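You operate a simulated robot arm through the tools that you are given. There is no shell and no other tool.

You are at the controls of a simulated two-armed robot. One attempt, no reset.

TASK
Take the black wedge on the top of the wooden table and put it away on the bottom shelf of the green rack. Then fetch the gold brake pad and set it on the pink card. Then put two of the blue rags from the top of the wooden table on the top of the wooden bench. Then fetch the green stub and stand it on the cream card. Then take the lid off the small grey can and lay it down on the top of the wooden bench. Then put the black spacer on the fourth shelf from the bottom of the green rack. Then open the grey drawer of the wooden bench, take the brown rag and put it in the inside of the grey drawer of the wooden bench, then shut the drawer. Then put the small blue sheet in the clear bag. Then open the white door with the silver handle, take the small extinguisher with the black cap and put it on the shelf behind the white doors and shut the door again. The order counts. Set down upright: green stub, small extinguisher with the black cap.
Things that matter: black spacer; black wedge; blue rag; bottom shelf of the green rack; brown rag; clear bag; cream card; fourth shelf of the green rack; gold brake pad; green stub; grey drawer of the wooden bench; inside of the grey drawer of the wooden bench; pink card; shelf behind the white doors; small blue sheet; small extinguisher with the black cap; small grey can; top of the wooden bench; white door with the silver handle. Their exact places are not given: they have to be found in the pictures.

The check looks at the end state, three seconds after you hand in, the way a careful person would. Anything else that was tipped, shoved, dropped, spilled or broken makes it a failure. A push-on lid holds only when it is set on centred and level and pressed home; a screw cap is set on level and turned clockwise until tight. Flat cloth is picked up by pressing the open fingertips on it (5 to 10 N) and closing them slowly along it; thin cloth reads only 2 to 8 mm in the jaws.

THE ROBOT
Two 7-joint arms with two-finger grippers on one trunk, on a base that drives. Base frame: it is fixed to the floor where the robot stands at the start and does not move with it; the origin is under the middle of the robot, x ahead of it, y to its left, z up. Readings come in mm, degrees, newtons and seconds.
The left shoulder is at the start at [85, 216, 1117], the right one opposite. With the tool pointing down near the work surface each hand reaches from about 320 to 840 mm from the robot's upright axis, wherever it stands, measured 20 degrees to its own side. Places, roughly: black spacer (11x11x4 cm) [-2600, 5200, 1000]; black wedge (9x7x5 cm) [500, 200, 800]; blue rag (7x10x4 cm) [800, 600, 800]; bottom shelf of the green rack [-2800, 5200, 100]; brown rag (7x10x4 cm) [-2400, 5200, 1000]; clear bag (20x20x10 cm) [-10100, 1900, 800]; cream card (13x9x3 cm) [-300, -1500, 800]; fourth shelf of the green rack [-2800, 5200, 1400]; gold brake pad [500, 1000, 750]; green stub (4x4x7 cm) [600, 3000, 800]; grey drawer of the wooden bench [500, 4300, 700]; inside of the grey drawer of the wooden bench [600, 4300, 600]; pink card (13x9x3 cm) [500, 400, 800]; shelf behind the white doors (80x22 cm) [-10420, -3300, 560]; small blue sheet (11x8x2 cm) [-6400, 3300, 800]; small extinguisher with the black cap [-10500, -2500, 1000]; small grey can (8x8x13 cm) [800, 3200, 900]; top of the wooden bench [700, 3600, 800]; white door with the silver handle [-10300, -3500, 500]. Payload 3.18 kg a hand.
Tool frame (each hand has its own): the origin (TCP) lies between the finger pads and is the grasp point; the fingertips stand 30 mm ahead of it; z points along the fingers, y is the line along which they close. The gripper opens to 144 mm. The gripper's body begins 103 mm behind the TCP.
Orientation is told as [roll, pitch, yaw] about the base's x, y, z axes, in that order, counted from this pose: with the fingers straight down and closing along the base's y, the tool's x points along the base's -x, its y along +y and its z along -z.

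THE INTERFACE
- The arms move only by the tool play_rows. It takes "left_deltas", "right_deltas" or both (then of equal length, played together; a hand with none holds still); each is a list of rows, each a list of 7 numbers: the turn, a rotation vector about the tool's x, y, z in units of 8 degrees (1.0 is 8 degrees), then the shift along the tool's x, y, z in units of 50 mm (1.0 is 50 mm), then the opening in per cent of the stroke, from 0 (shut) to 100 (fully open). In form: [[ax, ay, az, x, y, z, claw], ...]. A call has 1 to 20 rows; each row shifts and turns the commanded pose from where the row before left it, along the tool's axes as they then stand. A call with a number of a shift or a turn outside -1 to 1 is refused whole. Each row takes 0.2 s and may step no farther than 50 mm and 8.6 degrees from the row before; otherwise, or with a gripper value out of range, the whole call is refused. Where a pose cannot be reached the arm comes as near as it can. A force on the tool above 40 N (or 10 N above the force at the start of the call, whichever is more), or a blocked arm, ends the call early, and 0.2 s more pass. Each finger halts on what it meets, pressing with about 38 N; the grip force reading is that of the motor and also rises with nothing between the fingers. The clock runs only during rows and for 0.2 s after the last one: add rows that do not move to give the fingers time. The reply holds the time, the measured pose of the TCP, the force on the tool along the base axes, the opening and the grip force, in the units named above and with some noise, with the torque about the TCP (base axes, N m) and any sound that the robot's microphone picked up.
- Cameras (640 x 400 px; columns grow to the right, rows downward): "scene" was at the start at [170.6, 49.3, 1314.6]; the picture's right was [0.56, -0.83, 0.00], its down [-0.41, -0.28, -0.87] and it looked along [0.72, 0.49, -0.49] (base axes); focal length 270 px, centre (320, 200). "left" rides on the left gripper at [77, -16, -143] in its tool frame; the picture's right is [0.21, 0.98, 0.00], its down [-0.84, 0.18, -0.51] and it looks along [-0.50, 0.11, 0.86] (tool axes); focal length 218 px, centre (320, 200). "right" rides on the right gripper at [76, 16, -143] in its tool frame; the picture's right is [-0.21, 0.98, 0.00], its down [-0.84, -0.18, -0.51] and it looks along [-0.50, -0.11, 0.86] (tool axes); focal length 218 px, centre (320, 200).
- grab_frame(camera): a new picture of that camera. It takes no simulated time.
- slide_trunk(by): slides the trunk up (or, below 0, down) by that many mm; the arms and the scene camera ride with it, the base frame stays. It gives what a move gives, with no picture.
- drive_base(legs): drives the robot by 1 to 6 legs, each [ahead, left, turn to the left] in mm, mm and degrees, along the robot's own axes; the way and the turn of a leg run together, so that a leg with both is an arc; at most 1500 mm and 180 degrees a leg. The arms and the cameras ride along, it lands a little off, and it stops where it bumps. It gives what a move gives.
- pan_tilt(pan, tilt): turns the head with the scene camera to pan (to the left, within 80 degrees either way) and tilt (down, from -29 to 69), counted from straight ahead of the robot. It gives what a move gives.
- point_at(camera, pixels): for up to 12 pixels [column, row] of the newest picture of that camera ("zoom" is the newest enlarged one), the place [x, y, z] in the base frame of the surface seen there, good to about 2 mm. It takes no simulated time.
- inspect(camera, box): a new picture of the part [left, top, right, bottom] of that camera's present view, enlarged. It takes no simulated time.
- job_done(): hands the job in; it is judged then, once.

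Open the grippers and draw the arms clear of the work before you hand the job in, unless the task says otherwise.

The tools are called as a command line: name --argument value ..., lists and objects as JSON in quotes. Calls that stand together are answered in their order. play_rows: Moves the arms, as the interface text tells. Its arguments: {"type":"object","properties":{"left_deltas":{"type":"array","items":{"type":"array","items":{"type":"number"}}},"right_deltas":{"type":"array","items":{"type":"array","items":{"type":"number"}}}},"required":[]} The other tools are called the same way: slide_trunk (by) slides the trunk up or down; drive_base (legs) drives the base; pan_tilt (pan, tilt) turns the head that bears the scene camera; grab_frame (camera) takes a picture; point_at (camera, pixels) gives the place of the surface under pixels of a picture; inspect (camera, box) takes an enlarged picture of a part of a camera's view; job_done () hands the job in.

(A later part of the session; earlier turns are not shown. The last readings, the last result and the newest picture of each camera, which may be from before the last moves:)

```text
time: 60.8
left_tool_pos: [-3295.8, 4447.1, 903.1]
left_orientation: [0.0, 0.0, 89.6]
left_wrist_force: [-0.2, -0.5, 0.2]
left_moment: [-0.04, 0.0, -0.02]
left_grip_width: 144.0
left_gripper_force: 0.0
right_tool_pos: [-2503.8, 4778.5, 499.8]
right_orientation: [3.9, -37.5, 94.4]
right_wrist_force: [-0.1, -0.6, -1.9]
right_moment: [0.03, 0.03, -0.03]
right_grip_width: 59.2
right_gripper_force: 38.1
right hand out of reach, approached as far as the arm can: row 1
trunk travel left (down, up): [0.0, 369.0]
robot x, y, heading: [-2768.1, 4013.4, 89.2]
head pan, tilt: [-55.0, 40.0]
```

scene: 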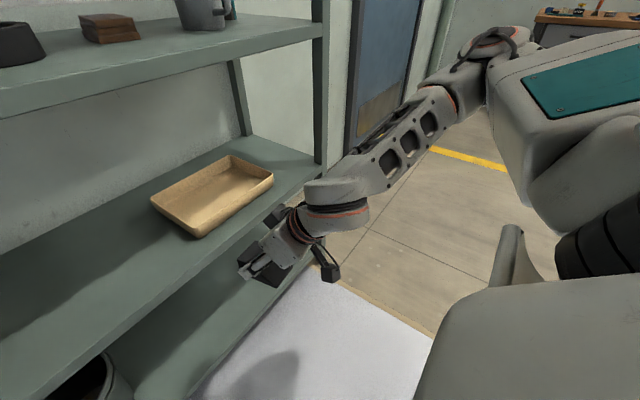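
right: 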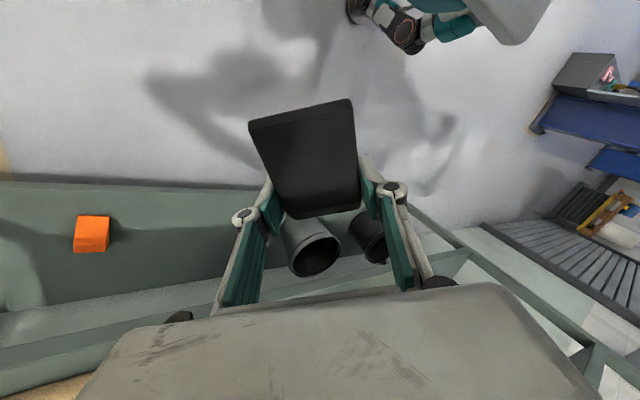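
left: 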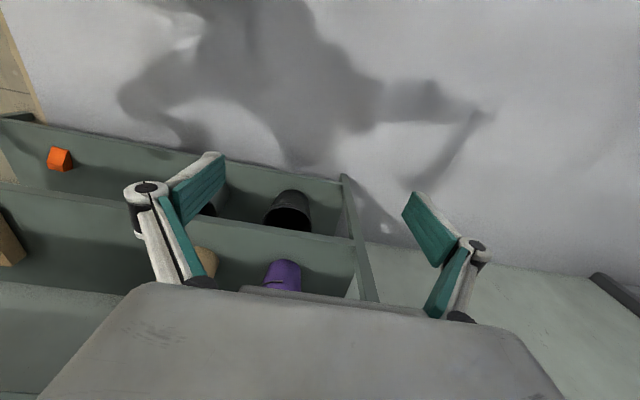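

Farther out works. I continue straight down in front of the rack.

play_rows --right_deltas '[[0, 0, 0, 0.506, 0, 0.662, 0], [0, 0, 0, 0.506, 0, 0.662, 0], [0, 0, 0, 0.506, 0, 0.662, 0], [0, 0, 0, 0.506, 0, 0.662, 0], [0, 0, 0, 0.506, 0, 0.662, 0], [0, 0, 0, 0.506, 0, 0.662, 0], [0, 0, 0, 0, 0, 0, 0]]'

grab_frame --camera "scene"

```text
time: 62.4
left_tool_pos: [-3295.4, 4447.5, 903.1]
left_orientation: [0.1, -0.1, 89.6]
left_wrist_force: [0.5, -0.1, 0.9]
left_moment: [0.02, -0.01, 0.02]
left_grip_width: 143.9
left_gripper_force: 0.1
right_tool_pos: [-2416.0, 4769.7, 317.9]
right_orientation: [3.9, -37.3, 94.4]
right_wrist_force: [0.7, -0.7, -2.3]
right_moment: [0.03, -0.02, -0.02]
right_grip_width: 59.4
right_gripper_force: 38.2
right hand out of reach, approached as far as the arm can: row 1, 2, 3, 4, 5, 6
trunk travel left (down, up): [0.0, 369.0]
robot x, y, heading: [-2764.7, 4014.4, 89.5]
head pan, tilt: [-55.0, 40.0]
```

```text
taken
```

scene: 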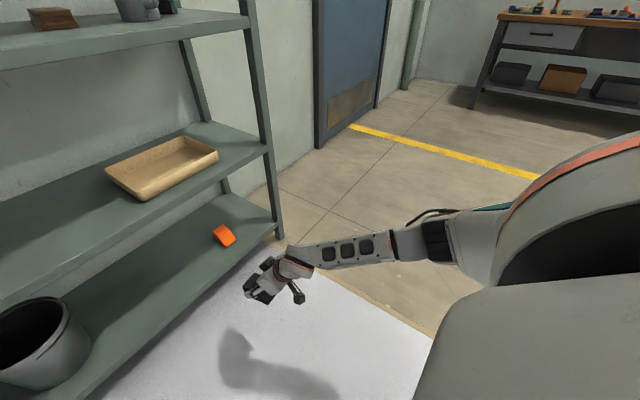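

z is 318 now. I keep lowering with a bit more forward reach and trim the tilt.

play_rows --right_deltas '[[0, 0, 0, 0.3, 0, 0.75, 0], [0, 0, 0, 0.3, 0, 0.75, 0], [0, 0, 0, 0.3, 0, 0.75, 0], [0.425, -0.456, 0.228, 0, 0, 0, 0], [0.425, -0.456, 0.228, 0, 0, 0, 0], [0, 0, 0, 0, 0, 0, 0]]'

grab_frame --camera "scene"

grab_frame --camera "right"

```text
time: 63.8
left_tool_pos: [-3296.7, 4448.3, 903.0]
left_orientation: [-0.1, 0.0, 89.7]
left_wrist_force: [0.3, -0.7, 0.1]
left_moment: [-0.02, -0.03, 0.03]
left_grip_width: 144.0
left_gripper_force: 0.0
right_tool_pos: [-2399.1, 4791.5, 179.7]
right_orientation: [1.2, -44.6, 89.2]
right_wrist_force: [-0.5, 0.2, -2.6]
right_moment: [0.01, 0.03, 0.01]
right_grip_width: 59.4
right_gripper_force: 38.0
right hand out of reach, approached as far as the arm can: row 4, 5
trunk travel left (down, up): [0.0, 369.0]
robot x, y, heading: [-2767.1, 4012.2, 89.6]
head pan, tilt: [-55.0, 40.0]
```

```text
taken
```

scene: 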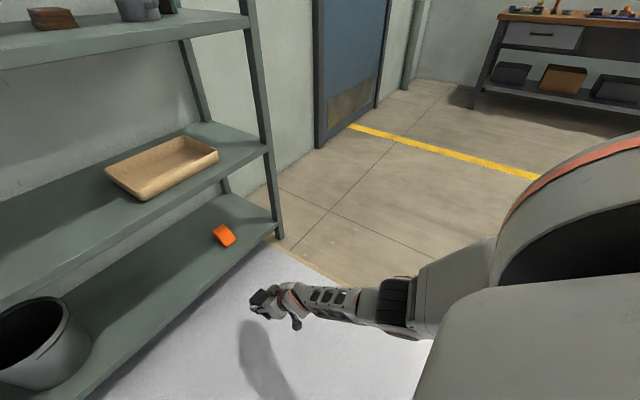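

```text
taken
```

right: 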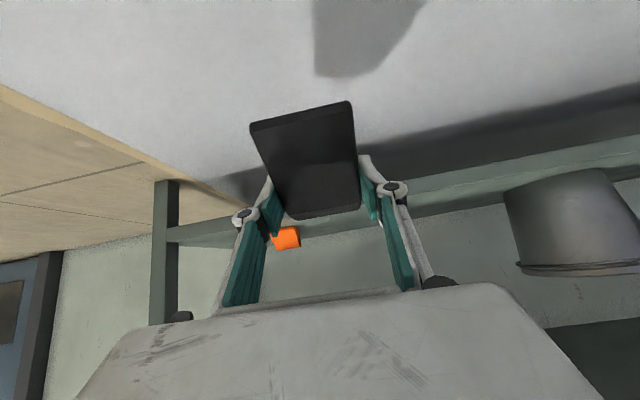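

The hand is level with the shelf (z 180). I raise 35 mm, shift the base left 120 mm and ahead 340 mm so the wedge goes over the bottom shelf.

play_rows --right_deltas '[[0, 0, 0, -0.5, 0, -0.5, 0], [0, 0, 0, 0, 0, 0, 0]]'

drive_base --legs '[[0, 120, 0.4], [180, 0, 0]]'

grab_frame --camera "right"

pan_tilt --pan -30 --tilt 45

grab_frame --camera "scene"

```text
time: 64.4
left_tool_pos: [-3295.8, 4447.1, 903.7]
left_orientation: [0.0, -0.1, 89.6]
left_wrist_force: [0.0, -0.8, -0.3]
left_moment: [0.02, 0.02, -0.01]
left_grip_width: 144.0
left_gripper_force: 0.0
right_tool_pos: [-2399.9, 4791.9, 180.1]
right_orientation: [1.3, -44.6, 89.1]
right_wrist_force: [0.4, -0.6, -1.5]
right_moment: [0.01, 0.02, 0.01]
right_grip_width: 59.2
right_gripper_force: 38.0
right hand out of reach, approached as far as the arm can: row 1
trunk travel left (down, up): [0.0, 369.0]
robot x, y, heading: [-2766.3, 4014.5, 89.2]
head pan, tilt: [-55.0, 40.0]
```

```text
time: 67.2
left_tool_pos: [-3420.1, 4625.8, 903.3]
left_orientation: [-0.1, 0.0, 90.1]
left_wrist_force: [-0.8, 0.5, 0.1]
left_moment: [-0.04, 0.01, 0.04]
left_grip_width: 143.9
left_gripper_force: 0.0
right_tool_pos: [-2526.6, 4977.9, 179.6]
right_orientation: [1.4, -44.6, 89.6]
right_wrist_force: [-0.8, 0.3, -3.2]
right_moment: [0.01, -0.03, 0.01]
right_grip_width: 59.2
right_gripper_force: 37.9
trunk travel left (down, up): [0.0, 369.0]
robot x, y, heading: [-2887.1, 4195.6, 89.7]
head pan, tilt: [-55.0, 40.0]
```

```text
taken
```

right: 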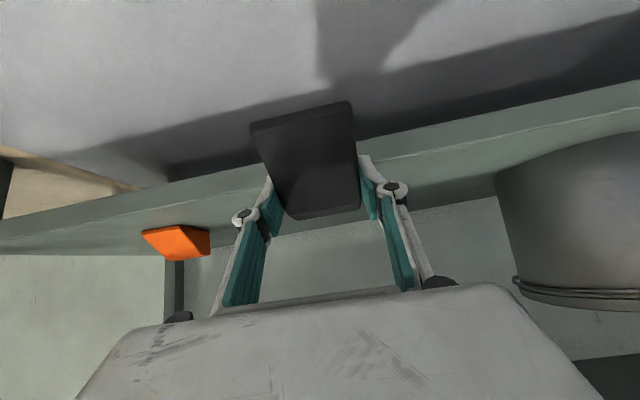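

```text
time: 68.1
left_tool_pos: [-3419.2, 4624.4, 904.0]
left_orientation: [0.0, 0.0, 90.1]
left_wrist_force: [-0.1, 0.1, -0.3]
left_moment: [0.01, -0.02, -0.02]
left_grip_width: 144.0
left_gripper_force: 0.1
right_tool_pos: [-2526.3, 4978.2, 179.7]
right_orientation: [1.3, -44.7, 89.7]
right_wrist_force: [0.5, 0.3, -1.2]
right_moment: [0.0, 0.01, -0.01]
right_grip_width: 59.2
right_gripper_force: 38.0
trunk travel left (down, up): [0.0, 369.0]
robot x, y, heading: [-2886.9, 4193.1, 90.0]
head pan, tilt: [-30.0, 45.0]
```

```text
taken
```

scene: 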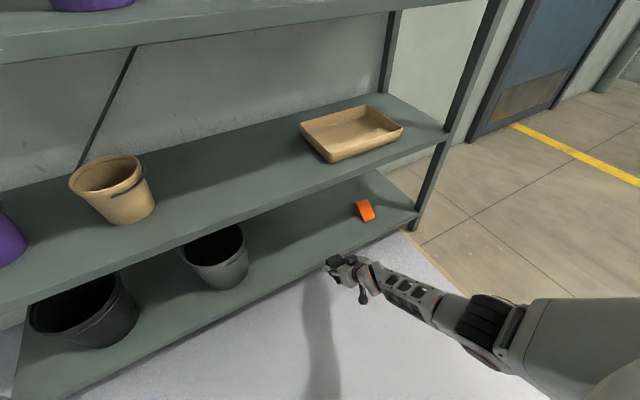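

The arm can't raise from here, but the wedge bottom should be ~6 mm over the shelf. I check the shelf edge and wedge bottom heights in a zoom.

inspect --camera "scene" --box '[240, 180, 440, 305]'

point_at --camera "scene" --pixels '[[300, 268], [300, 262], [310, 252], [380, 232], [345, 230], [400, 222], [333, 262]]'

point_at --camera "right" --pixels '[[400, 160], [450, 150], [420, 135], [300, 212], [350, 110], [260, 130], [355, 200], [230, 205], [230, 180]]'

```text
3.20 times, centred on (340, 242) of scene
```

zoom: 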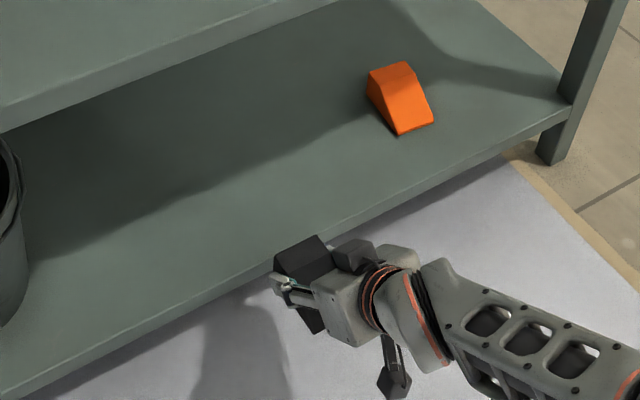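

```text
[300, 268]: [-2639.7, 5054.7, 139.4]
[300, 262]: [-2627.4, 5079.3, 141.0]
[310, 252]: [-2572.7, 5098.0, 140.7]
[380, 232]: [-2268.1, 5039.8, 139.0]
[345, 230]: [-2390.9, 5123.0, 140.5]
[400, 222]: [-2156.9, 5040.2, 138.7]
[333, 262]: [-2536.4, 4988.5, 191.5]
```

```text
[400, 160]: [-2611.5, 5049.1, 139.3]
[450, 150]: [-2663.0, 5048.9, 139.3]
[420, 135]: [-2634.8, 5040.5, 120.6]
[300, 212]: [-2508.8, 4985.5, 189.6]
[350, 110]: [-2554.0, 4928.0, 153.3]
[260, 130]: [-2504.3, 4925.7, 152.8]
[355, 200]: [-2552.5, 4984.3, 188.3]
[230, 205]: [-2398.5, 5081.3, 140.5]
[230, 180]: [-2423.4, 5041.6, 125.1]
```

Shelf top is 140.3 and flat, wedge bottom at ~145 and level. I drive ahead 150 mm to bring the wedge over the shelf.

drive_base --legs '[[150, 0, 0]]'

grab_frame --camera "right"

play_rows --right_deltas '[[0, 0, 0, 0.06, 0, 0.06, 0], [0, 0, 0, 0, 0, 0, 0]]'

```text
time: 69.5
left_tool_pos: [-3419.4, 4773.9, 902.7]
left_orientation: [0.0, 0.0, 90.2]
left_wrist_force: [-0.2, 0.0, 0.5]
left_moment: [0.0, 0.0, 0.01]
left_grip_width: 143.9
left_gripper_force: 0.0
right_tool_pos: [-2528.6, 5126.4, 178.9]
right_orientation: [1.3, -44.5, 89.6]
right_wrist_force: [0.4, -1.0, -1.7]
right_moment: [0.03, -0.01, -0.02]
right_grip_width: 59.4
right_gripper_force: 38.1
trunk travel left (down, up): [0.0, 369.0]
robot x, y, heading: [-2883.2, 4342.3, 89.9]
head pan, tilt: [-30.0, 45.0]
```

```text
taken
```

right: 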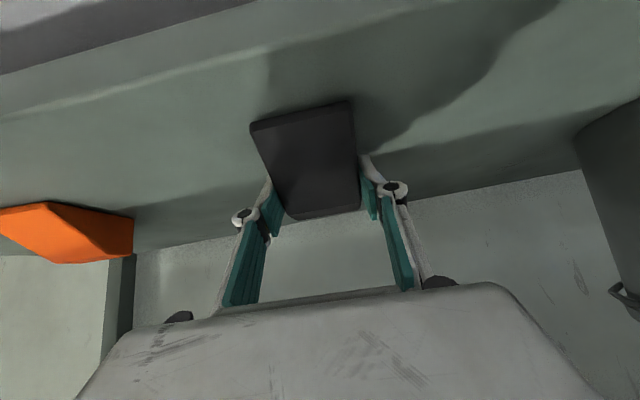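

```text
time: 70.1
left_tool_pos: [-3419.6, 4773.3, 902.6]
left_orientation: [0.0, 0.0, 90.1]
left_wrist_force: [-0.3, 0.2, -0.5]
left_moment: [0.0, 0.05, -0.02]
left_grip_width: 144.4
left_gripper_force: 0.0
right_tool_pos: [-2528.4, 5126.8, 175.5]
right_orientation: [1.4, -44.5, 89.7]
right_wrist_force: [0.0, 0.5, -2.8]
right_moment: [-0.01, -0.03, 0.02]
right_grip_width: 59.1
right_gripper_force: 38.2
trunk travel left (down, up): [0.0, 369.0]
robot x, y, heading: [-2888.6, 4342.4, 90.0]
head pan, tilt: [-30.0, 45.0]
```

The wedge is now ~1 mm above the shelf. I open the fingers slowly.

play_rows --right_deltas '[[0, 0, 0, 0.02, 0, 0.02, 0], [0, 0, 0, 0, 0, 0, 43], [0, 0, 0, 0, 0, 0, 48], [0, 0, 0, 0, 0, 0, 55], [0, 0, 0, 0, 0, 0, 65], [0, 0, 0, 0, 0, 0, 65]]'

grab_frame --camera "right"

```text
time: 71.5
left_tool_pos: [-3419.7, 4773.6, 902.7]
left_orientation: [-0.1, -0.1, 90.1]
left_wrist_force: [-0.7, 0.2, 0.1]
left_moment: [0.02, 0.01, -0.01]
left_grip_width: 143.8
left_gripper_force: 0.0
right_tool_pos: [-2528.2, 5126.9, 174.8]
right_orientation: [1.3, -44.6, 89.6]
right_wrist_force: [0.2, 0.4, 0.3]
right_moment: [-0.04, -0.04, 0.01]
right_grip_width: 93.4
right_gripper_force: 0.1
trunk travel left (down, up): [0.0, 369.0]
robot x, y, heading: [-2886.0, 4344.8, 90.2]
head pan, tilt: [-30.0, 45.0]
```

```text
taken
```

right: 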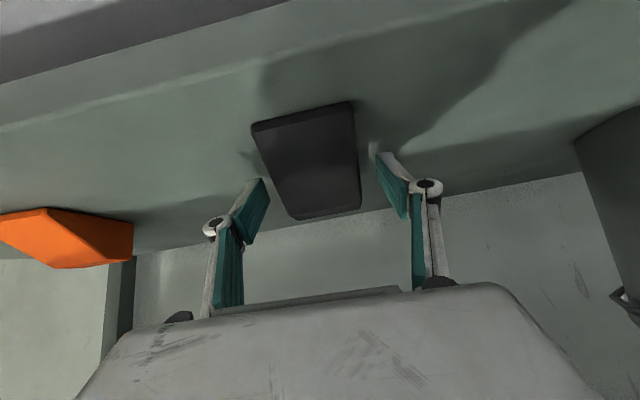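

The wedge stands freely on the bottom shelf. I drive straight back 600 mm and check.

drive_base --legs '[[-650, 0, 0]]'

grab_frame --camera "scene"

point_at --camera "scene" --pixels '[[320, 200]]'

```text
time: 75.1
left_tool_pos: [-3419.0, 4110.3, 903.2]
left_orientation: [0.1, 0.0, 90.2]
left_wrist_force: [-0.3, 0.1, -0.4]
left_moment: [-0.03, 0.03, -0.02]
left_grip_width: 144.2
left_gripper_force: 0.1
right_tool_pos: [-2526.5, 4463.8, 174.8]
right_orientation: [1.3, -44.7, 89.6]
right_wrist_force: [0.0, 0.3, 0.5]
right_moment: [0.01, -0.01, -0.03]
right_grip_width: 93.8
right_gripper_force: 0.0
trunk travel left (down, up): [0.0, 369.0]
robot x, y, heading: [-2887.2, 3680.0, 90.1]
head pan, tilt: [-30.0, 45.0]
```

```text
taken
```

scene: 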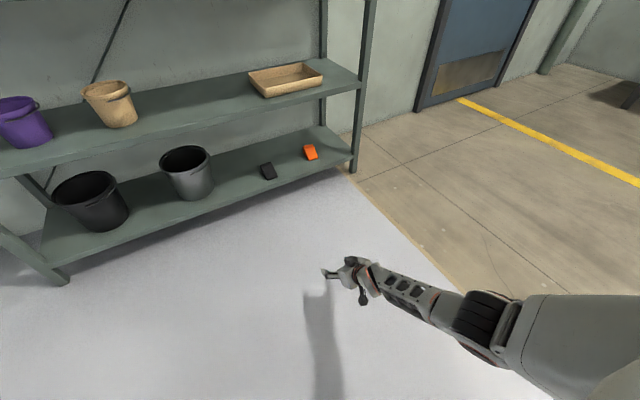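

```text
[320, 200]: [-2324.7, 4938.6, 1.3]
```

Wedge done: it rests at scene (268,170) on the bottom shelf. Now I raise the trunk back and bring the right arm up.

slide_trunk --by 200

play_rows --right_deltas '[[0, 0, 0, -0.6, 0, -0.6, 65], [0, 0, 0, -0.6, 0, -0.6, 65], [0, 0, 0, -0.6, 0, -0.6, 65], [0, 0, 0, -0.6, 0, -0.6, 65], [0, 0, 0, -0.6, 0, -0.6, 65], [0, 0, 0, -0.6, 0, -0.6, 65], [0, 0, 0, -0.6, 0, -0.6, 65], [0, 0, 0, -0.6, 0, -0.6, 65], [0, 0, 0, -0.6, 0, -0.6, 65], [0, 0, 0, -0.6, 0, -0.6, 65]]'

grab_frame --camera "scene"

```text
time: 77.3
left_tool_pos: [-3419.6, 4110.9, 1103.4]
left_orientation: [0.0, 0.1, 90.0]
left_wrist_force: [-0.6, -0.2, 0.4]
left_moment: [-0.04, -0.04, 0.0]
left_grip_width: 143.8
left_gripper_force: 0.2
right_tool_pos: [-2526.8, 4663.0, 817.4]
right_orientation: [2.2, -76.8, 88.7]
right_wrist_force: [0.6, 0.0, -1.1]
right_moment: [0.05, -0.03, 0.0]
right_grip_width: 93.7
right_gripper_force: 0.1
trunk travel left (down, up): [-200.0, 169.0]
robot x, y, heading: [-2884.8, 3682.5, 90.2]
head pan, tilt: [-30.0, 45.0]
```

```text
time: 79.5
left_tool_pos: [-3420.5, 4109.9, 1103.9]
left_orientation: [-0.1, 0.0, 90.1]
left_wrist_force: [-0.4, 0.1, 0.2]
left_moment: [-0.02, -0.02, -0.02]
left_grip_width: 144.1
left_gripper_force: 0.2
right_tool_pos: [-2467.0, 4590.7, 867.6]
right_orientation: [2.7, -76.9, 88.6]
right_wrist_force: [-0.9, -0.6, 0.0]
right_moment: [0.02, 0.01, -0.02]
right_grip_width: 93.7
right_gripper_force: 0.0
right hand out of reach, approached as far as the arm can: row 1, 2, 3, 4, 5, 6, 7, 8, 9, 10
trunk travel left (down, up): [-200.0, 169.0]
robot x, y, heading: [-2886.8, 3680.6, 90.2]
head pan, tilt: [-30.0, 45.0]
```

```text
taken
```

scene: 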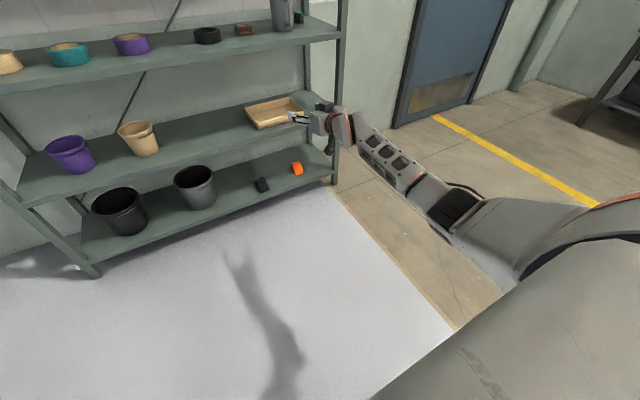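

The trunk slide again swung the right arm (pitch −77°). I bring the hand back to vertical while withdrawing it toward the robot, in stages.

play_rows --right_deltas '[[0, 0.8, 0, 0, 0, -0.7, 65], [0, 0.8, 0, 0, 0, -0.7, 65], [0, 0.8, 0, 0, 0, -0.7, 65], [0, 0.8, 0, 0, 0, -0.7, 65], [0, 0.8, 0, 0, 0, -0.7, 65], [0, 0.8, 0, 0, 0, -0.6, 65]]'

grab_frame --camera "scene"

```text
time: 80.9
left_tool_pos: [-3419.6, 4109.8, 1104.2]
left_orientation: [0.0, 0.0, 90.2]
left_wrist_force: [-0.8, -1.0, -0.6]
left_moment: [0.07, 0.0, -0.01]
left_grip_width: 144.0
left_gripper_force: 0.1
right_tool_pos: [-2449.5, 4408.5, 950.1]
right_orientation: [0.6, -38.4, 90.6]
right_wrist_force: [0.2, 0.1, 0.3]
right_moment: [-0.01, 0.0, 0.0]
right_grip_width: 93.6
right_gripper_force: 0.1
right hand out of reach, approached as far as the arm can: row 1
trunk travel left (down, up): [-200.0, 169.0]
robot x, y, heading: [-2885.3, 3679.8, 90.1]
head pan, tilt: [-30.0, 45.0]
```

```text
taken
```

scene: 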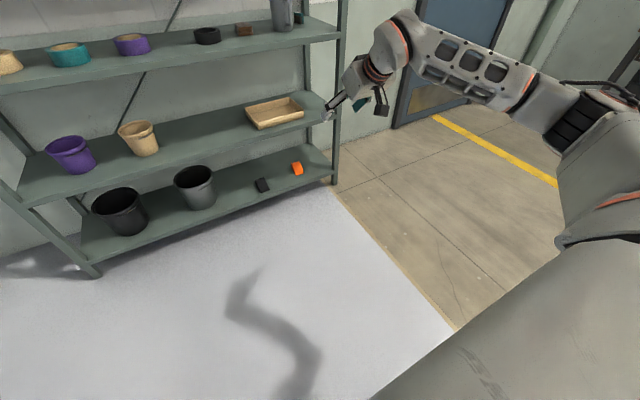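

Continuing: level the hand to vertical, then bring it back toward a home-like place.

play_rows --right_deltas '[[0, 0.96, 0, 0, 0, 0, 65], [0, 0.96, 0, 0, 0, 0, 65], [0, 0.96, 0, 0, 0, 0, 65], [0, 0.96, 0, 0, 0, 0, 65], [0, 0.96, 0, 0, 0, 0, 65], [0, 0, 0, 0.62, 0.6, -0.33, 70], [0, 0, 0, 0.62, 0.6, -0.33, 80], [0, 0, 0, 0.62, 0.6, -0.33, 80], [0, 0, 0, 0.62, 0.6, -0.33, 80], [0, 0, 0, 0.62, 0.6, -0.33, 80], [0, 0, 0, 0.62, 0.6, -0.33, 80], [0, 0, 0, 0.62, 0.6, -0.33, 80], [0, 0, 0, 0.62, 0.6, -0.33, 80], [0, 0, 0, 0.62, 0.6, -0.33, 80]]'

grab_frame --camera "scene"

```text
time: 83.9
left_tool_pos: [-3421.3, 4110.4, 1101.6]
left_orientation: [-0.2, 0.0, 90.1]
left_wrist_force: [0.6, -0.2, -0.5]
left_moment: [0.02, -0.03, 0.01]
left_grip_width: 143.8
left_gripper_force: 0.1
right_tool_pos: [-2727.4, 4101.8, 976.8]
right_orientation: [0.8, -24.2, 91.7]
right_wrist_force: [-0.9, 0.2, -0.2]
right_moment: [0.0, -0.04, -0.03]
right_grip_width: 115.3
right_gripper_force: 0.0
right hand out of reach, approached as far as the arm can: row 2, 3, 4, 5, 14
trunk travel left (down, up): [-200.0, 169.0]
robot x, y, heading: [-2890.8, 3676.6, 89.9]
head pan, tilt: [-30.0, 45.0]
```

```text
taken
```

scene: 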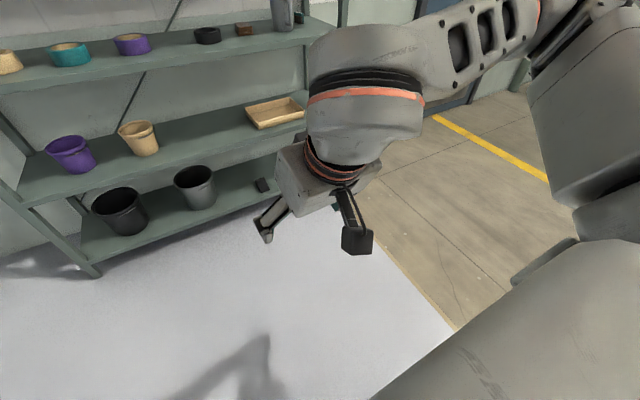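

Pitch is −24° still; I finish levelling and raise the hand.

play_rows --right_deltas '[[0, 0, 0, 0, 0, -0.8, 80], [0, 0.75, 0, 0, 0, -0.5, 80], [0, 0.75, 0, 0, 0, -0.5, 80], [0, 0.75, 0, 0, 0, -0.5, 80], [0, 0.75, 0, 0, 0, -0.5, 80], [0, 0, 0, 0, 0, 0, 80]]'

pan_tilt --pan -60 --tilt 20

grab_frame --camera "scene"

```text
time: 85.3
left_tool_pos: [-3420.2, 4111.2, 1103.2]
left_orientation: [0.0, 0.0, 90.1]
left_wrist_force: [0.6, 0.1, 0.5]
left_moment: [-0.02, 0.02, 0.01]
left_grip_width: 143.8
left_gripper_force: 0.1
right_tool_pos: [-2722.3, 4060.3, 1108.4]
right_orientation: [0.8, -0.3, 92.0]
right_wrist_force: [0.3, 0.2, 0.2]
right_moment: [-0.01, -0.02, 0.01]
right_grip_width: 115.4
right_gripper_force: 0.1
trunk travel left (down, up): [-200.0, 169.0]
robot x, y, heading: [-2886.9, 3682.2, 89.7]
head pan, tilt: [-30.0, 45.0]
```

```text
time: 86.2
left_tool_pos: [-3418.8, 4111.4, 1103.9]
left_orientation: [0.0, 0.0, 90.1]
left_wrist_force: [-0.3, 0.7, -0.4]
left_moment: [-0.02, 0.0, -0.01]
left_grip_width: 144.0
left_gripper_force: 0.1
right_tool_pos: [-2722.7, 4060.9, 1107.1]
right_orientation: [0.8, -0.4, 91.9]
right_wrist_force: [-0.9, 0.3, 0.2]
right_moment: [-0.02, 0.02, 0.0]
right_grip_width: 115.4
right_gripper_force: 0.0
trunk travel left (down, up): [-200.0, 169.0]
robot x, y, heading: [-2888.4, 3679.8, 90.2]
head pan, tilt: [-60.0, 20.0]
```

```text
taken
```

scene: 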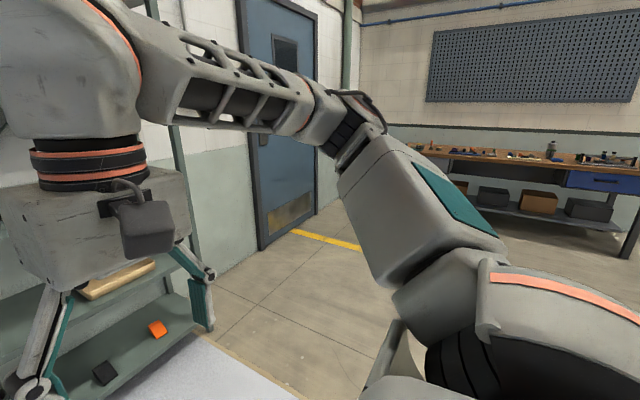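

Right arm is back to a home-like pose. I turn to heading 0 and drive back to the table in front of the gold pad.

drive_base --legs '[[0, 0, -90], [920, -1010, 0], [920, -1010, 0], [850, -1010, 0]]'

pan_tilt --pan 15 --tilt 35

grab_frame --camera "scene"

```text
time: 95.9
left_tool_pos: [-1860.1, 3554.2, 1102.5]
left_orientation: [0.1, 0.0, -0.3]
left_wrist_force: [1.0, -1.2, -0.3]
left_moment: [0.1, 0.1, 0.02]
left_grip_width: 144.1
left_gripper_force: 0.0
right_tool_pos: [-1916.9, 2858.3, 1106.3]
right_orientation: [0.8, -0.2, 1.6]
right_wrist_force: [0.1, -1.4, -0.2]
right_moment: [0.08, 0.06, -0.02]
right_grip_width: 115.4
right_gripper_force: 0.0
trunk travel left (down, up): [-200.0, 169.0]
robot x, y, heading: [-2298.4, 3028.6, -0.7]
head pan, tilt: [-60.0, 20.0]
stopped in leg 2: the robot was blocked; the commanded pose is now the measured one
```

```text
time: 97.4
left_tool_pos: [-1864.6, 3557.3, 1103.3]
left_orientation: [0.0, 0.0, -0.3]
left_wrist_force: [0.1, -0.5, 0.1]
left_moment: [-0.01, 0.03, -0.04]
left_grip_width: 143.9
left_gripper_force: 0.1
right_tool_pos: [-1919.5, 2860.5, 1108.0]
right_orientation: [0.8, -0.5, 1.7]
right_wrist_force: [-0.4, -0.4, -0.2]
right_moment: [0.01, 0.03, -0.01]
right_grip_width: 115.2
right_gripper_force: 0.0
trunk travel left (down, up): [-200.0, 169.0]
robot x, y, heading: [-2299.6, 3031.0, -0.6]
head pan, tilt: [15.0, 35.0]
```

```text
taken
```

scene: 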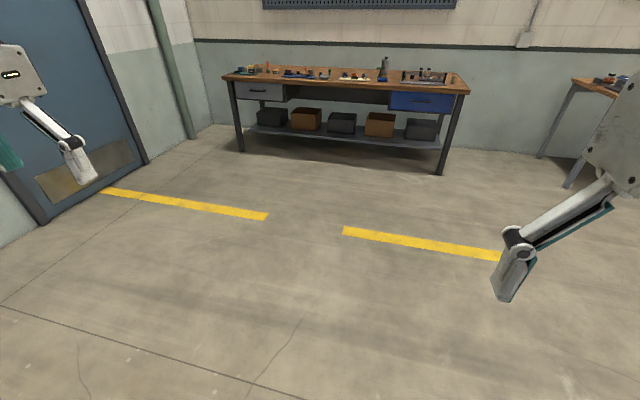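

The base was blocked in leg 2. I look right and around to see what it bumped.

pan_tilt --pan -75 --tilt 35

grab_frame --camera "scene"

grab_frame --camera "right"

grab_frame --camera "left"

```text
time: 99.0
left_tool_pos: [-1864.0, 3558.2, 1103.2]
left_orientation: [-0.1, -0.1, -0.2]
left_wrist_force: [-0.8, 0.6, 0.0]
left_moment: [-0.01, 0.02, 0.02]
left_grip_width: 144.1
left_gripper_force: 0.1
right_tool_pos: [-1919.0, 2860.4, 1107.6]
right_orientation: [0.6, -0.4, 1.7]
right_wrist_force: [0.3, 0.5, 0.0]
right_moment: [-0.03, 0.0, 0.0]
right_grip_width: 115.2
right_gripper_force: 0.2
trunk travel left (down, up): [-200.0, 169.0]
robot x, y, heading: [-2297.0, 3026.8, -0.1]
head pan, tilt: [-75.0, 35.0]
```

```text
taken
```

scene: 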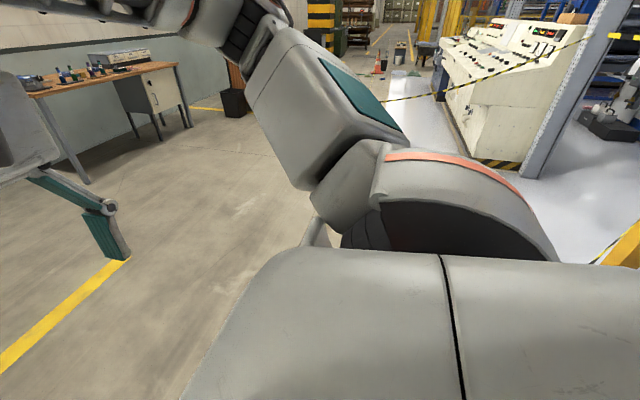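

```text
taken
```

right: 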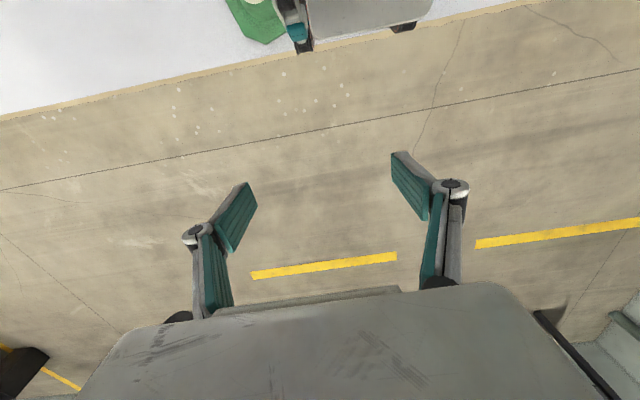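

```text
taken
```

left: 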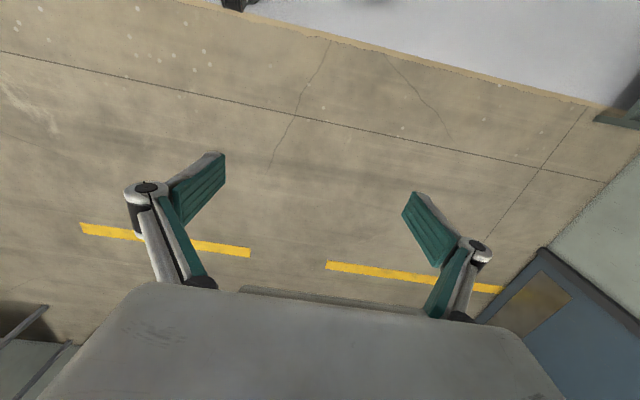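

A green cone base shows at right-pic (255,20), next to the base. I check where it is and whether it still stands.

point_at --camera "right" --pixels '[[240, 15], [255, 25], [275, 35], [262, 3], [300, 45]]'

inspect --camera "right" --box '[200, 0, 460, 100]'

pan_tilt --pan -80 --tilt 65

grab_frame --camera "scene"

```text
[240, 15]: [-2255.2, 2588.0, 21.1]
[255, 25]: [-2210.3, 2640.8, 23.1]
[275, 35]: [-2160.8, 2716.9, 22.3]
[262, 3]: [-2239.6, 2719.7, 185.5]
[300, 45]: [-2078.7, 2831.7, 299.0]
```

```text
2.46 times, centred on (330, 50) of right
```

zoom: 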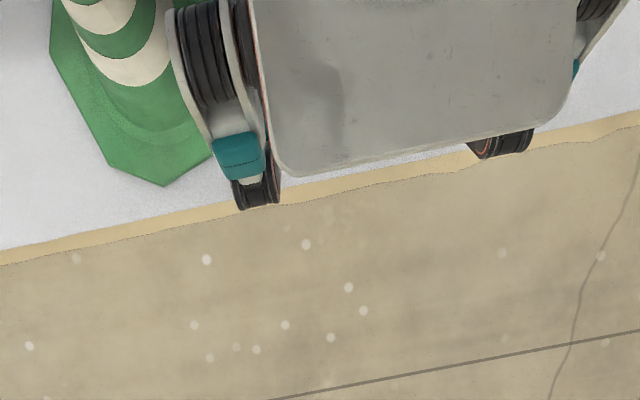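

```text
time: 100.0
left_tool_pos: [-1864.3, 3557.3, 1103.6]
left_orientation: [-0.1, -0.1, -0.5]
left_wrist_force: [0.8, -0.2, 0.4]
left_moment: [-0.01, 0.02, 0.02]
left_grip_width: 144.0
left_gripper_force: 0.0
right_tool_pos: [-1918.9, 2860.6, 1108.6]
right_orientation: [0.8, -0.6, 1.6]
right_wrist_force: [0.4, -0.1, 1.0]
right_moment: [0.04, 0.01, 0.01]
right_grip_width: 115.4
right_gripper_force: 0.0
trunk travel left (down, up): [-200.0, 169.0]
robot x, y, heading: [-2297.6, 3026.8, -0.4]
head pan, tilt: [-80.0, 65.0]
```

```text
taken
```

scene: 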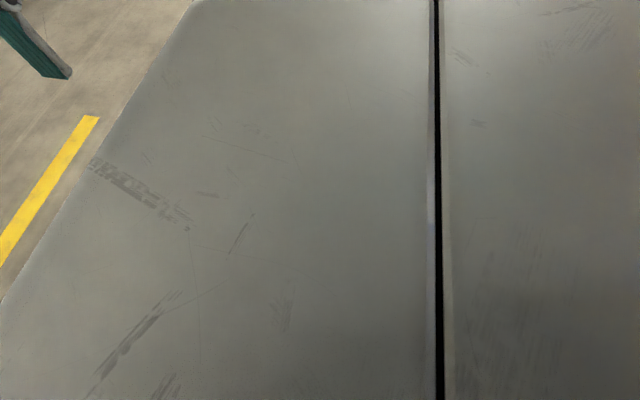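

The green cone is upright beside the base's right side (base corner near (−2160,2717)). I move away from it: left first, then ahead, and re-check it.

drive_base --legs '[[0, 80, 0], [900, 0, 0]]'

pan_tilt --pan -80 --tilt 30

grab_frame --camera "scene"

grab_frame --camera "right"

```text
time: 105.7
left_tool_pos: [-947.4, 3623.1, 1103.1]
left_orientation: [-0.1, -0.2, -0.9]
left_wrist_force: [-0.1, -0.2, 0.9]
left_moment: [0.0, 0.02, 0.03]
left_grip_width: 143.8
left_gripper_force: 0.1
right_tool_pos: [-1009.1, 2925.8, 1107.5]
right_orientation: [0.7, -0.5, 1.2]
right_wrist_force: [0.6, -0.1, -0.7]
right_moment: [0.01, -0.03, 0.01]
right_grip_width: 115.1
right_gripper_force: 0.0
trunk travel left (down, up): [-200.0, 169.0]
robot x, y, heading: [-1387.4, 3092.4, -1.0]
head pan, tilt: [-80.0, 65.0]
```

```text
time: 106.7
left_tool_pos: [-948.1, 3622.4, 1103.7]
left_orientation: [-0.1, -0.1, -0.7]
left_wrist_force: [0.5, 0.1, 1.0]
left_moment: [-0.01, 0.0, 0.02]
left_grip_width: 144.3
left_gripper_force: 0.0
right_tool_pos: [-1008.1, 2925.8, 1107.2]
right_orientation: [0.7, -0.5, 1.2]
right_wrist_force: [-0.4, -0.2, -0.8]
right_moment: [-0.03, 0.0, 0.01]
right_grip_width: 115.4
right_gripper_force: 0.0
trunk travel left (down, up): [-200.0, 169.0]
robot x, y, heading: [-1384.8, 3093.9, -0.9]
head pan, tilt: [-80.0, 30.0]
```

```text
taken
```

scene: 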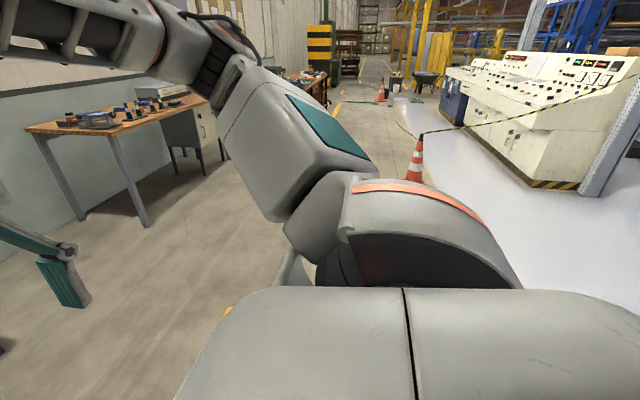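

```text
taken
```

right: 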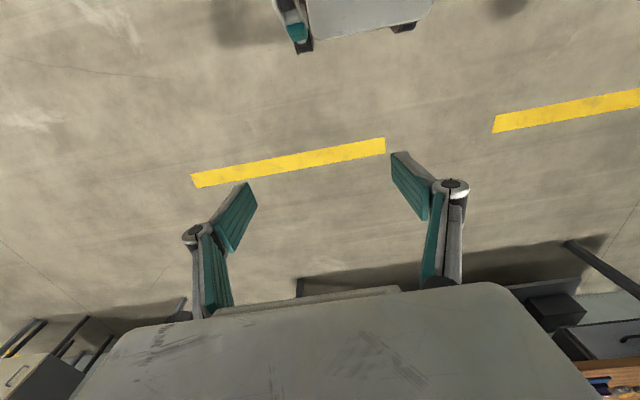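

To see the green cone I turn the base 60° right and look with the head at −80°.

drive_base --legs '[[0, 0, -65]]'

pan_tilt --pan -80 --tilt 25

grab_frame --camera "scene"

```text
time: 110.0
left_tool_pos: [-723.8, 2923.0, 1103.6]
left_orientation: [-0.1, -0.1, -65.5]
left_wrist_force: [-0.2, -0.1, -0.4]
left_moment: [-0.02, 0.0, 0.01]
left_grip_width: 144.0
left_gripper_force: 0.0
right_tool_pos: [-1377.9, 2680.4, 1108.2]
right_orientation: [0.7, -0.6, -63.5]
right_wrist_force: [0.7, 0.3, 0.6]
right_moment: [-0.01, 0.0, -0.01]
right_grip_width: 115.1
right_gripper_force: 0.0
trunk travel left (down, up): [-200.0, 169.0]
robot x, y, heading: [-1386.0, 3099.4, -65.3]
head pan, tilt: [-80.0, 30.0]
```

```text
time: 110.6
left_tool_pos: [-722.6, 2922.9, 1104.6]
left_orientation: [-0.2, 0.0, -65.4]
left_wrist_force: [0.0, 0.4, -0.9]
left_moment: [-0.05, -0.02, -0.01]
left_grip_width: 143.8
left_gripper_force: 0.1
right_tool_pos: [-1378.5, 2681.3, 1108.2]
right_orientation: [0.7, -0.5, -63.4]
right_wrist_force: [-0.3, 0.0, 0.6]
right_moment: [0.0, 0.01, -0.01]
right_grip_width: 115.3
right_gripper_force: 0.0
trunk travel left (down, up): [-200.0, 169.0]
robot x, y, heading: [-1388.5, 3096.8, -65.9]
head pan, tilt: [-80.0, 25.0]
```

```text
taken
```

scene: 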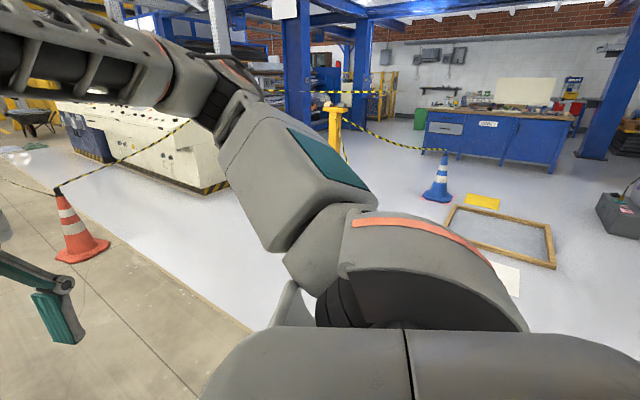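

The cone is hidden behind my own shoulder; I turn another 75° right and look at pan −10.

drive_base --legs '[[0, 0, -80]]'

pan_tilt --pan -5 --tilt 35

grab_frame --camera "scene"

```text
time: 114.5
left_tool_pos: [-1466.5, 2413.4, 1103.6]
left_orientation: [-0.1, -0.1, -147.5]
left_wrist_force: [-0.3, -0.1, 0.5]
left_moment: [-0.01, -0.01, -0.01]
left_grip_width: 144.0
left_gripper_force: 0.0
right_tool_pos: [-1797.2, 3030.3, 1108.1]
right_orientation: [0.7, -0.5, -145.6]
right_wrist_force: [0.4, -0.1, -0.2]
right_moment: [0.02, -0.01, -0.02]
right_grip_width: 115.0
right_gripper_force: 0.1
trunk travel left (down, up): [-200.0, 169.0]
robot x, y, heading: [-1383.6, 3098.5, -147.9]
head pan, tilt: [-80.0, 25.0]
```

```text
time: 116.0
left_tool_pos: [-1467.1, 2415.2, 1102.8]
left_orientation: [-0.1, -0.1, -147.6]
left_wrist_force: [-0.1, -0.7, -0.3]
left_moment: [-0.02, -0.01, 0.02]
left_grip_width: 143.8
left_gripper_force: 0.1
right_tool_pos: [-1796.3, 3030.2, 1108.1]
right_orientation: [0.6, -0.5, -145.6]
right_wrist_force: [0.1, 0.2, 0.0]
right_moment: [0.03, -0.01, 0.0]
right_grip_width: 115.5
right_gripper_force: 0.1
trunk travel left (down, up): [-200.0, 169.0]
robot x, y, heading: [-1388.2, 3095.6, -147.8]
head pan, tilt: [-5.0, 35.0]
```

```text
taken
```

scene: 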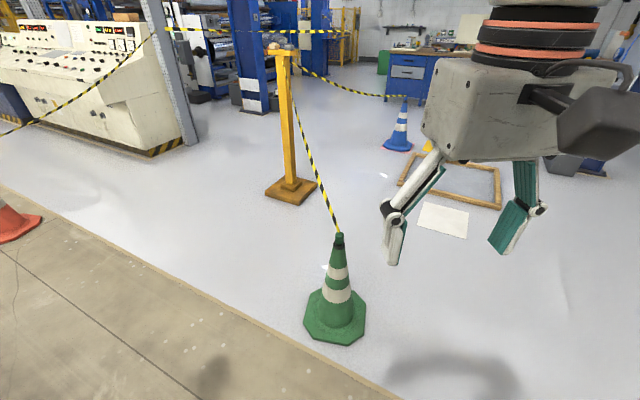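

The green cone stands upright with its tape. I measure it and keep a wide berth from now on.

point_at --camera "scene" --pixels '[[335, 330], [305, 310], [365, 310], [338, 237], [292, 190], [20, 225], [335, 345]]'

inspect --camera "scene" --box '[260, 220, 420, 360]'

```text
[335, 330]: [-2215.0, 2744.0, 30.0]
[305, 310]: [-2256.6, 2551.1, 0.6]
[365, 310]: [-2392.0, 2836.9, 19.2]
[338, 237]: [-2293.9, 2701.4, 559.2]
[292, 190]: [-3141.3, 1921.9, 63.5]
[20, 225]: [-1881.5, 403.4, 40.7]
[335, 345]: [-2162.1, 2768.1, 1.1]
```

```text
2.86 times, centred on (340, 290) of scene
```

zoom: 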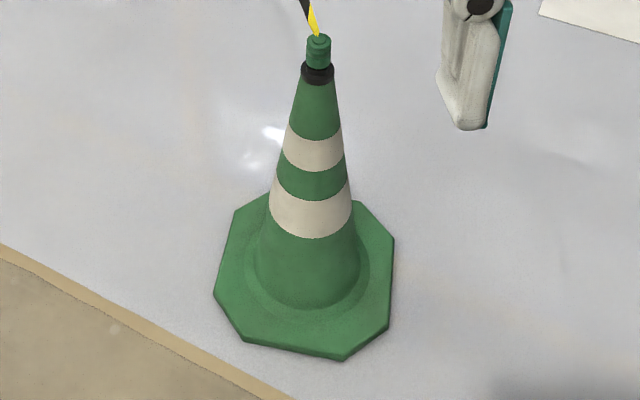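

Cone is upright at about (−2295,2700). I turn back to heading 0 and drive to the table, leaving room.

drive_base --legs '[[0, 0, 147.8], [640, -800, 0], [580, -820, 0], [0, -840, 0]]'

pan_tilt --pan 15 --tilt 35

grab_frame --camera "scene"

```text
time: 144.1
left_tool_pos: [255.2, 1154.3, 1102.0]
left_orientation: [-0.1, -0.1, 0.2]
left_wrist_force: [-0.2, -1.1, 0.4]
left_moment: [0.04, -0.02, 0.0]
left_grip_width: 144.1
left_gripper_force: 0.0
right_tool_pos: [205.9, 457.7, 1107.2]
right_orientation: [0.7, -0.5, 2.2]
right_wrist_force: [-0.2, -0.5, -0.8]
right_moment: [0.02, 0.03, -0.01]
right_grip_width: 115.3
right_gripper_force: 0.1
trunk travel left (down, up): [-200.0, 169.0]
robot x, y, heading: [-173.0, 621.3, 0.1]
head pan, tilt: [-5.0, 35.0]
```

```text
time: 144.9
left_tool_pos: [255.9, 1154.7, 1103.0]
left_orientation: [-0.1, -0.2, 0.3]
left_wrist_force: [-0.1, -0.3, -0.7]
left_moment: [-0.03, -0.01, 0.05]
left_grip_width: 143.8
left_gripper_force: 0.0
right_tool_pos: [206.8, 457.2, 1108.2]
right_orientation: [0.7, -0.4, 2.3]
right_wrist_force: [0.5, 0.0, 1.0]
right_moment: [0.04, -0.04, 0.0]
right_grip_width: 115.2
right_gripper_force: 0.1
trunk travel left (down, up): [-200.0, 169.0]
robot x, y, heading: [-171.7, 621.5, 0.1]
head pan, tilt: [15.0, 35.0]
```

```text
taken
```

scene: 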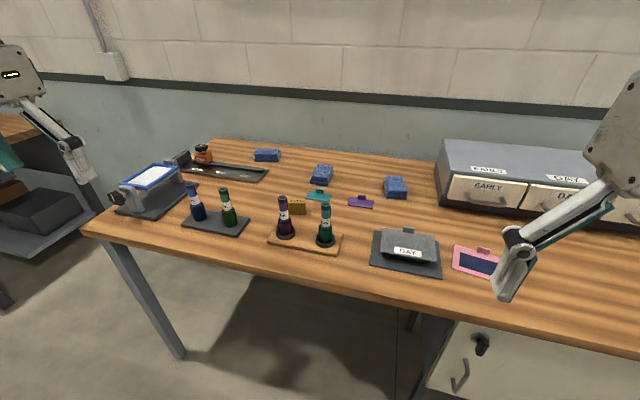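

Clear view: gold block at (297,207), pink card at (475,262). I zoom on the gold block and pink card for measurements.

inspect --camera "scene" --box '[260, 185, 340, 235]'

point_at --camera "zoom" --pixels '[[235, 125], [365, 130], [240, 115], [360, 115], [300, 180], [230, 220], [360, 225], [300, 125]]'

inspect --camera "scene" --box '[430, 230, 530, 290]'

point_at --camera "zoom" --pixels '[[160, 120], [380, 140], [135, 255], [420, 300], [270, 190], [345, 125], [180, 160], [360, 250]]'

```text
8.00 times, centred on (300, 210) of scene
```

zoom: 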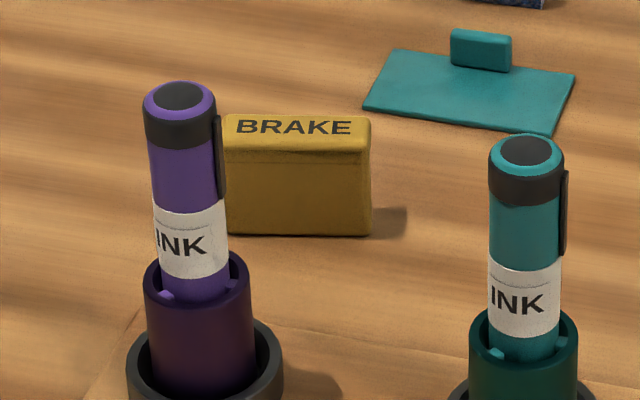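

```text
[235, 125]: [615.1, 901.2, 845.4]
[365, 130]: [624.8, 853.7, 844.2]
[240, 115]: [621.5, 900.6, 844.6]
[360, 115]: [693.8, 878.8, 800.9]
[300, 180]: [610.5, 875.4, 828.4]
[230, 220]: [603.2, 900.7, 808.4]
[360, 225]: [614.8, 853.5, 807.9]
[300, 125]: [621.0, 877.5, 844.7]
```

```text
6.40 times, centred on (480, 260) of scene
```

zoom: 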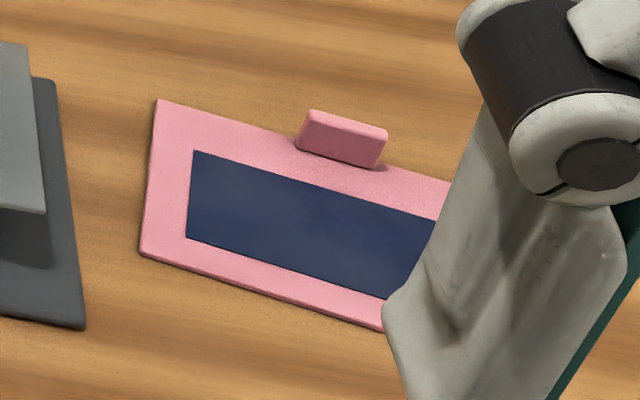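

```text
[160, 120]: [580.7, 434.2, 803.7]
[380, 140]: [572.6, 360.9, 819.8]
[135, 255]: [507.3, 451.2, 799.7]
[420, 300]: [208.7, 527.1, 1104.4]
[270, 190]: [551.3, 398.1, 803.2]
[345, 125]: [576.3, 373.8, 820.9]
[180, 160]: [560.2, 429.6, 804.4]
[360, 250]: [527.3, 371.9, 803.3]
```

Pad: ~57 mm wide (yaw ≈14°), ~22 mm thick, top z=845. I check marker positions beside it for finger clearance.

inspect --camera "scene" --box '[180, 170, 360, 260]'

point_at --camera "zoom" --pixels '[[365, 85], [360, 200], [380, 235], [515, 110], [505, 235], [540, 255], [395, 225], [430, 100], [165, 60], [40, 50], [270, 225], [385, 155]]'

```text
3.56 times, centred on (270, 215) of scene
```

zoom: 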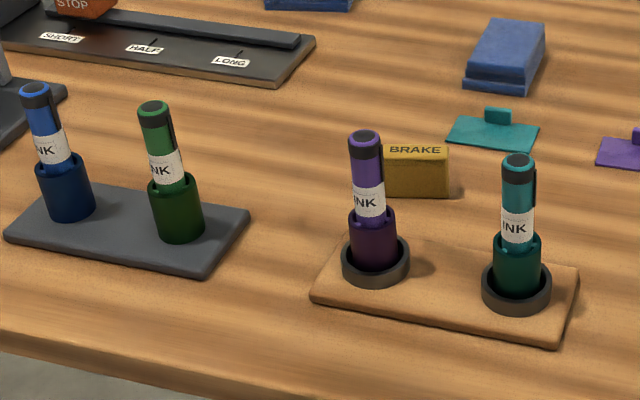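

```text
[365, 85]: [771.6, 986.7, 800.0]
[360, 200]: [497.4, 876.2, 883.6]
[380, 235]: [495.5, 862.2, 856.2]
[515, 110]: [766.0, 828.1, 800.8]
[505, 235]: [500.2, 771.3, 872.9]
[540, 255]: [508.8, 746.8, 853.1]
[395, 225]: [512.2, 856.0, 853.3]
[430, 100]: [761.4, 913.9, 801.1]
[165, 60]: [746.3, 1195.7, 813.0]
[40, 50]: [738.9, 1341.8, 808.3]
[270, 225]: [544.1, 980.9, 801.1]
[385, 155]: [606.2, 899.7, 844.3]
```

I check marker top heights against the hand camera's clearance.

point_at --camera "scene" --pixels '[[283, 200], [326, 208], [224, 192], [192, 187], [282, 198], [325, 206], [285, 214], [300, 190]]'

grab_frame --camera "left"

```text
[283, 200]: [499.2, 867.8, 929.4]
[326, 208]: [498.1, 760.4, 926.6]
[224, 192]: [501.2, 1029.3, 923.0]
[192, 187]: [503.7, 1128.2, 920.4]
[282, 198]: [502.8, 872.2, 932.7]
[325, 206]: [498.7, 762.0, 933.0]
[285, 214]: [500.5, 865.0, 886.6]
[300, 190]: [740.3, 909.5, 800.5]
```

```text
taken
```

left: 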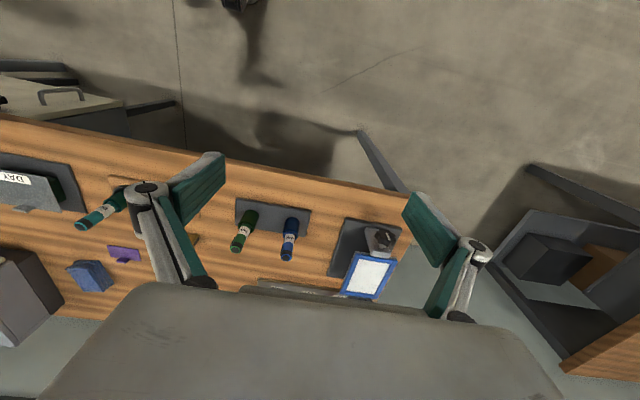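

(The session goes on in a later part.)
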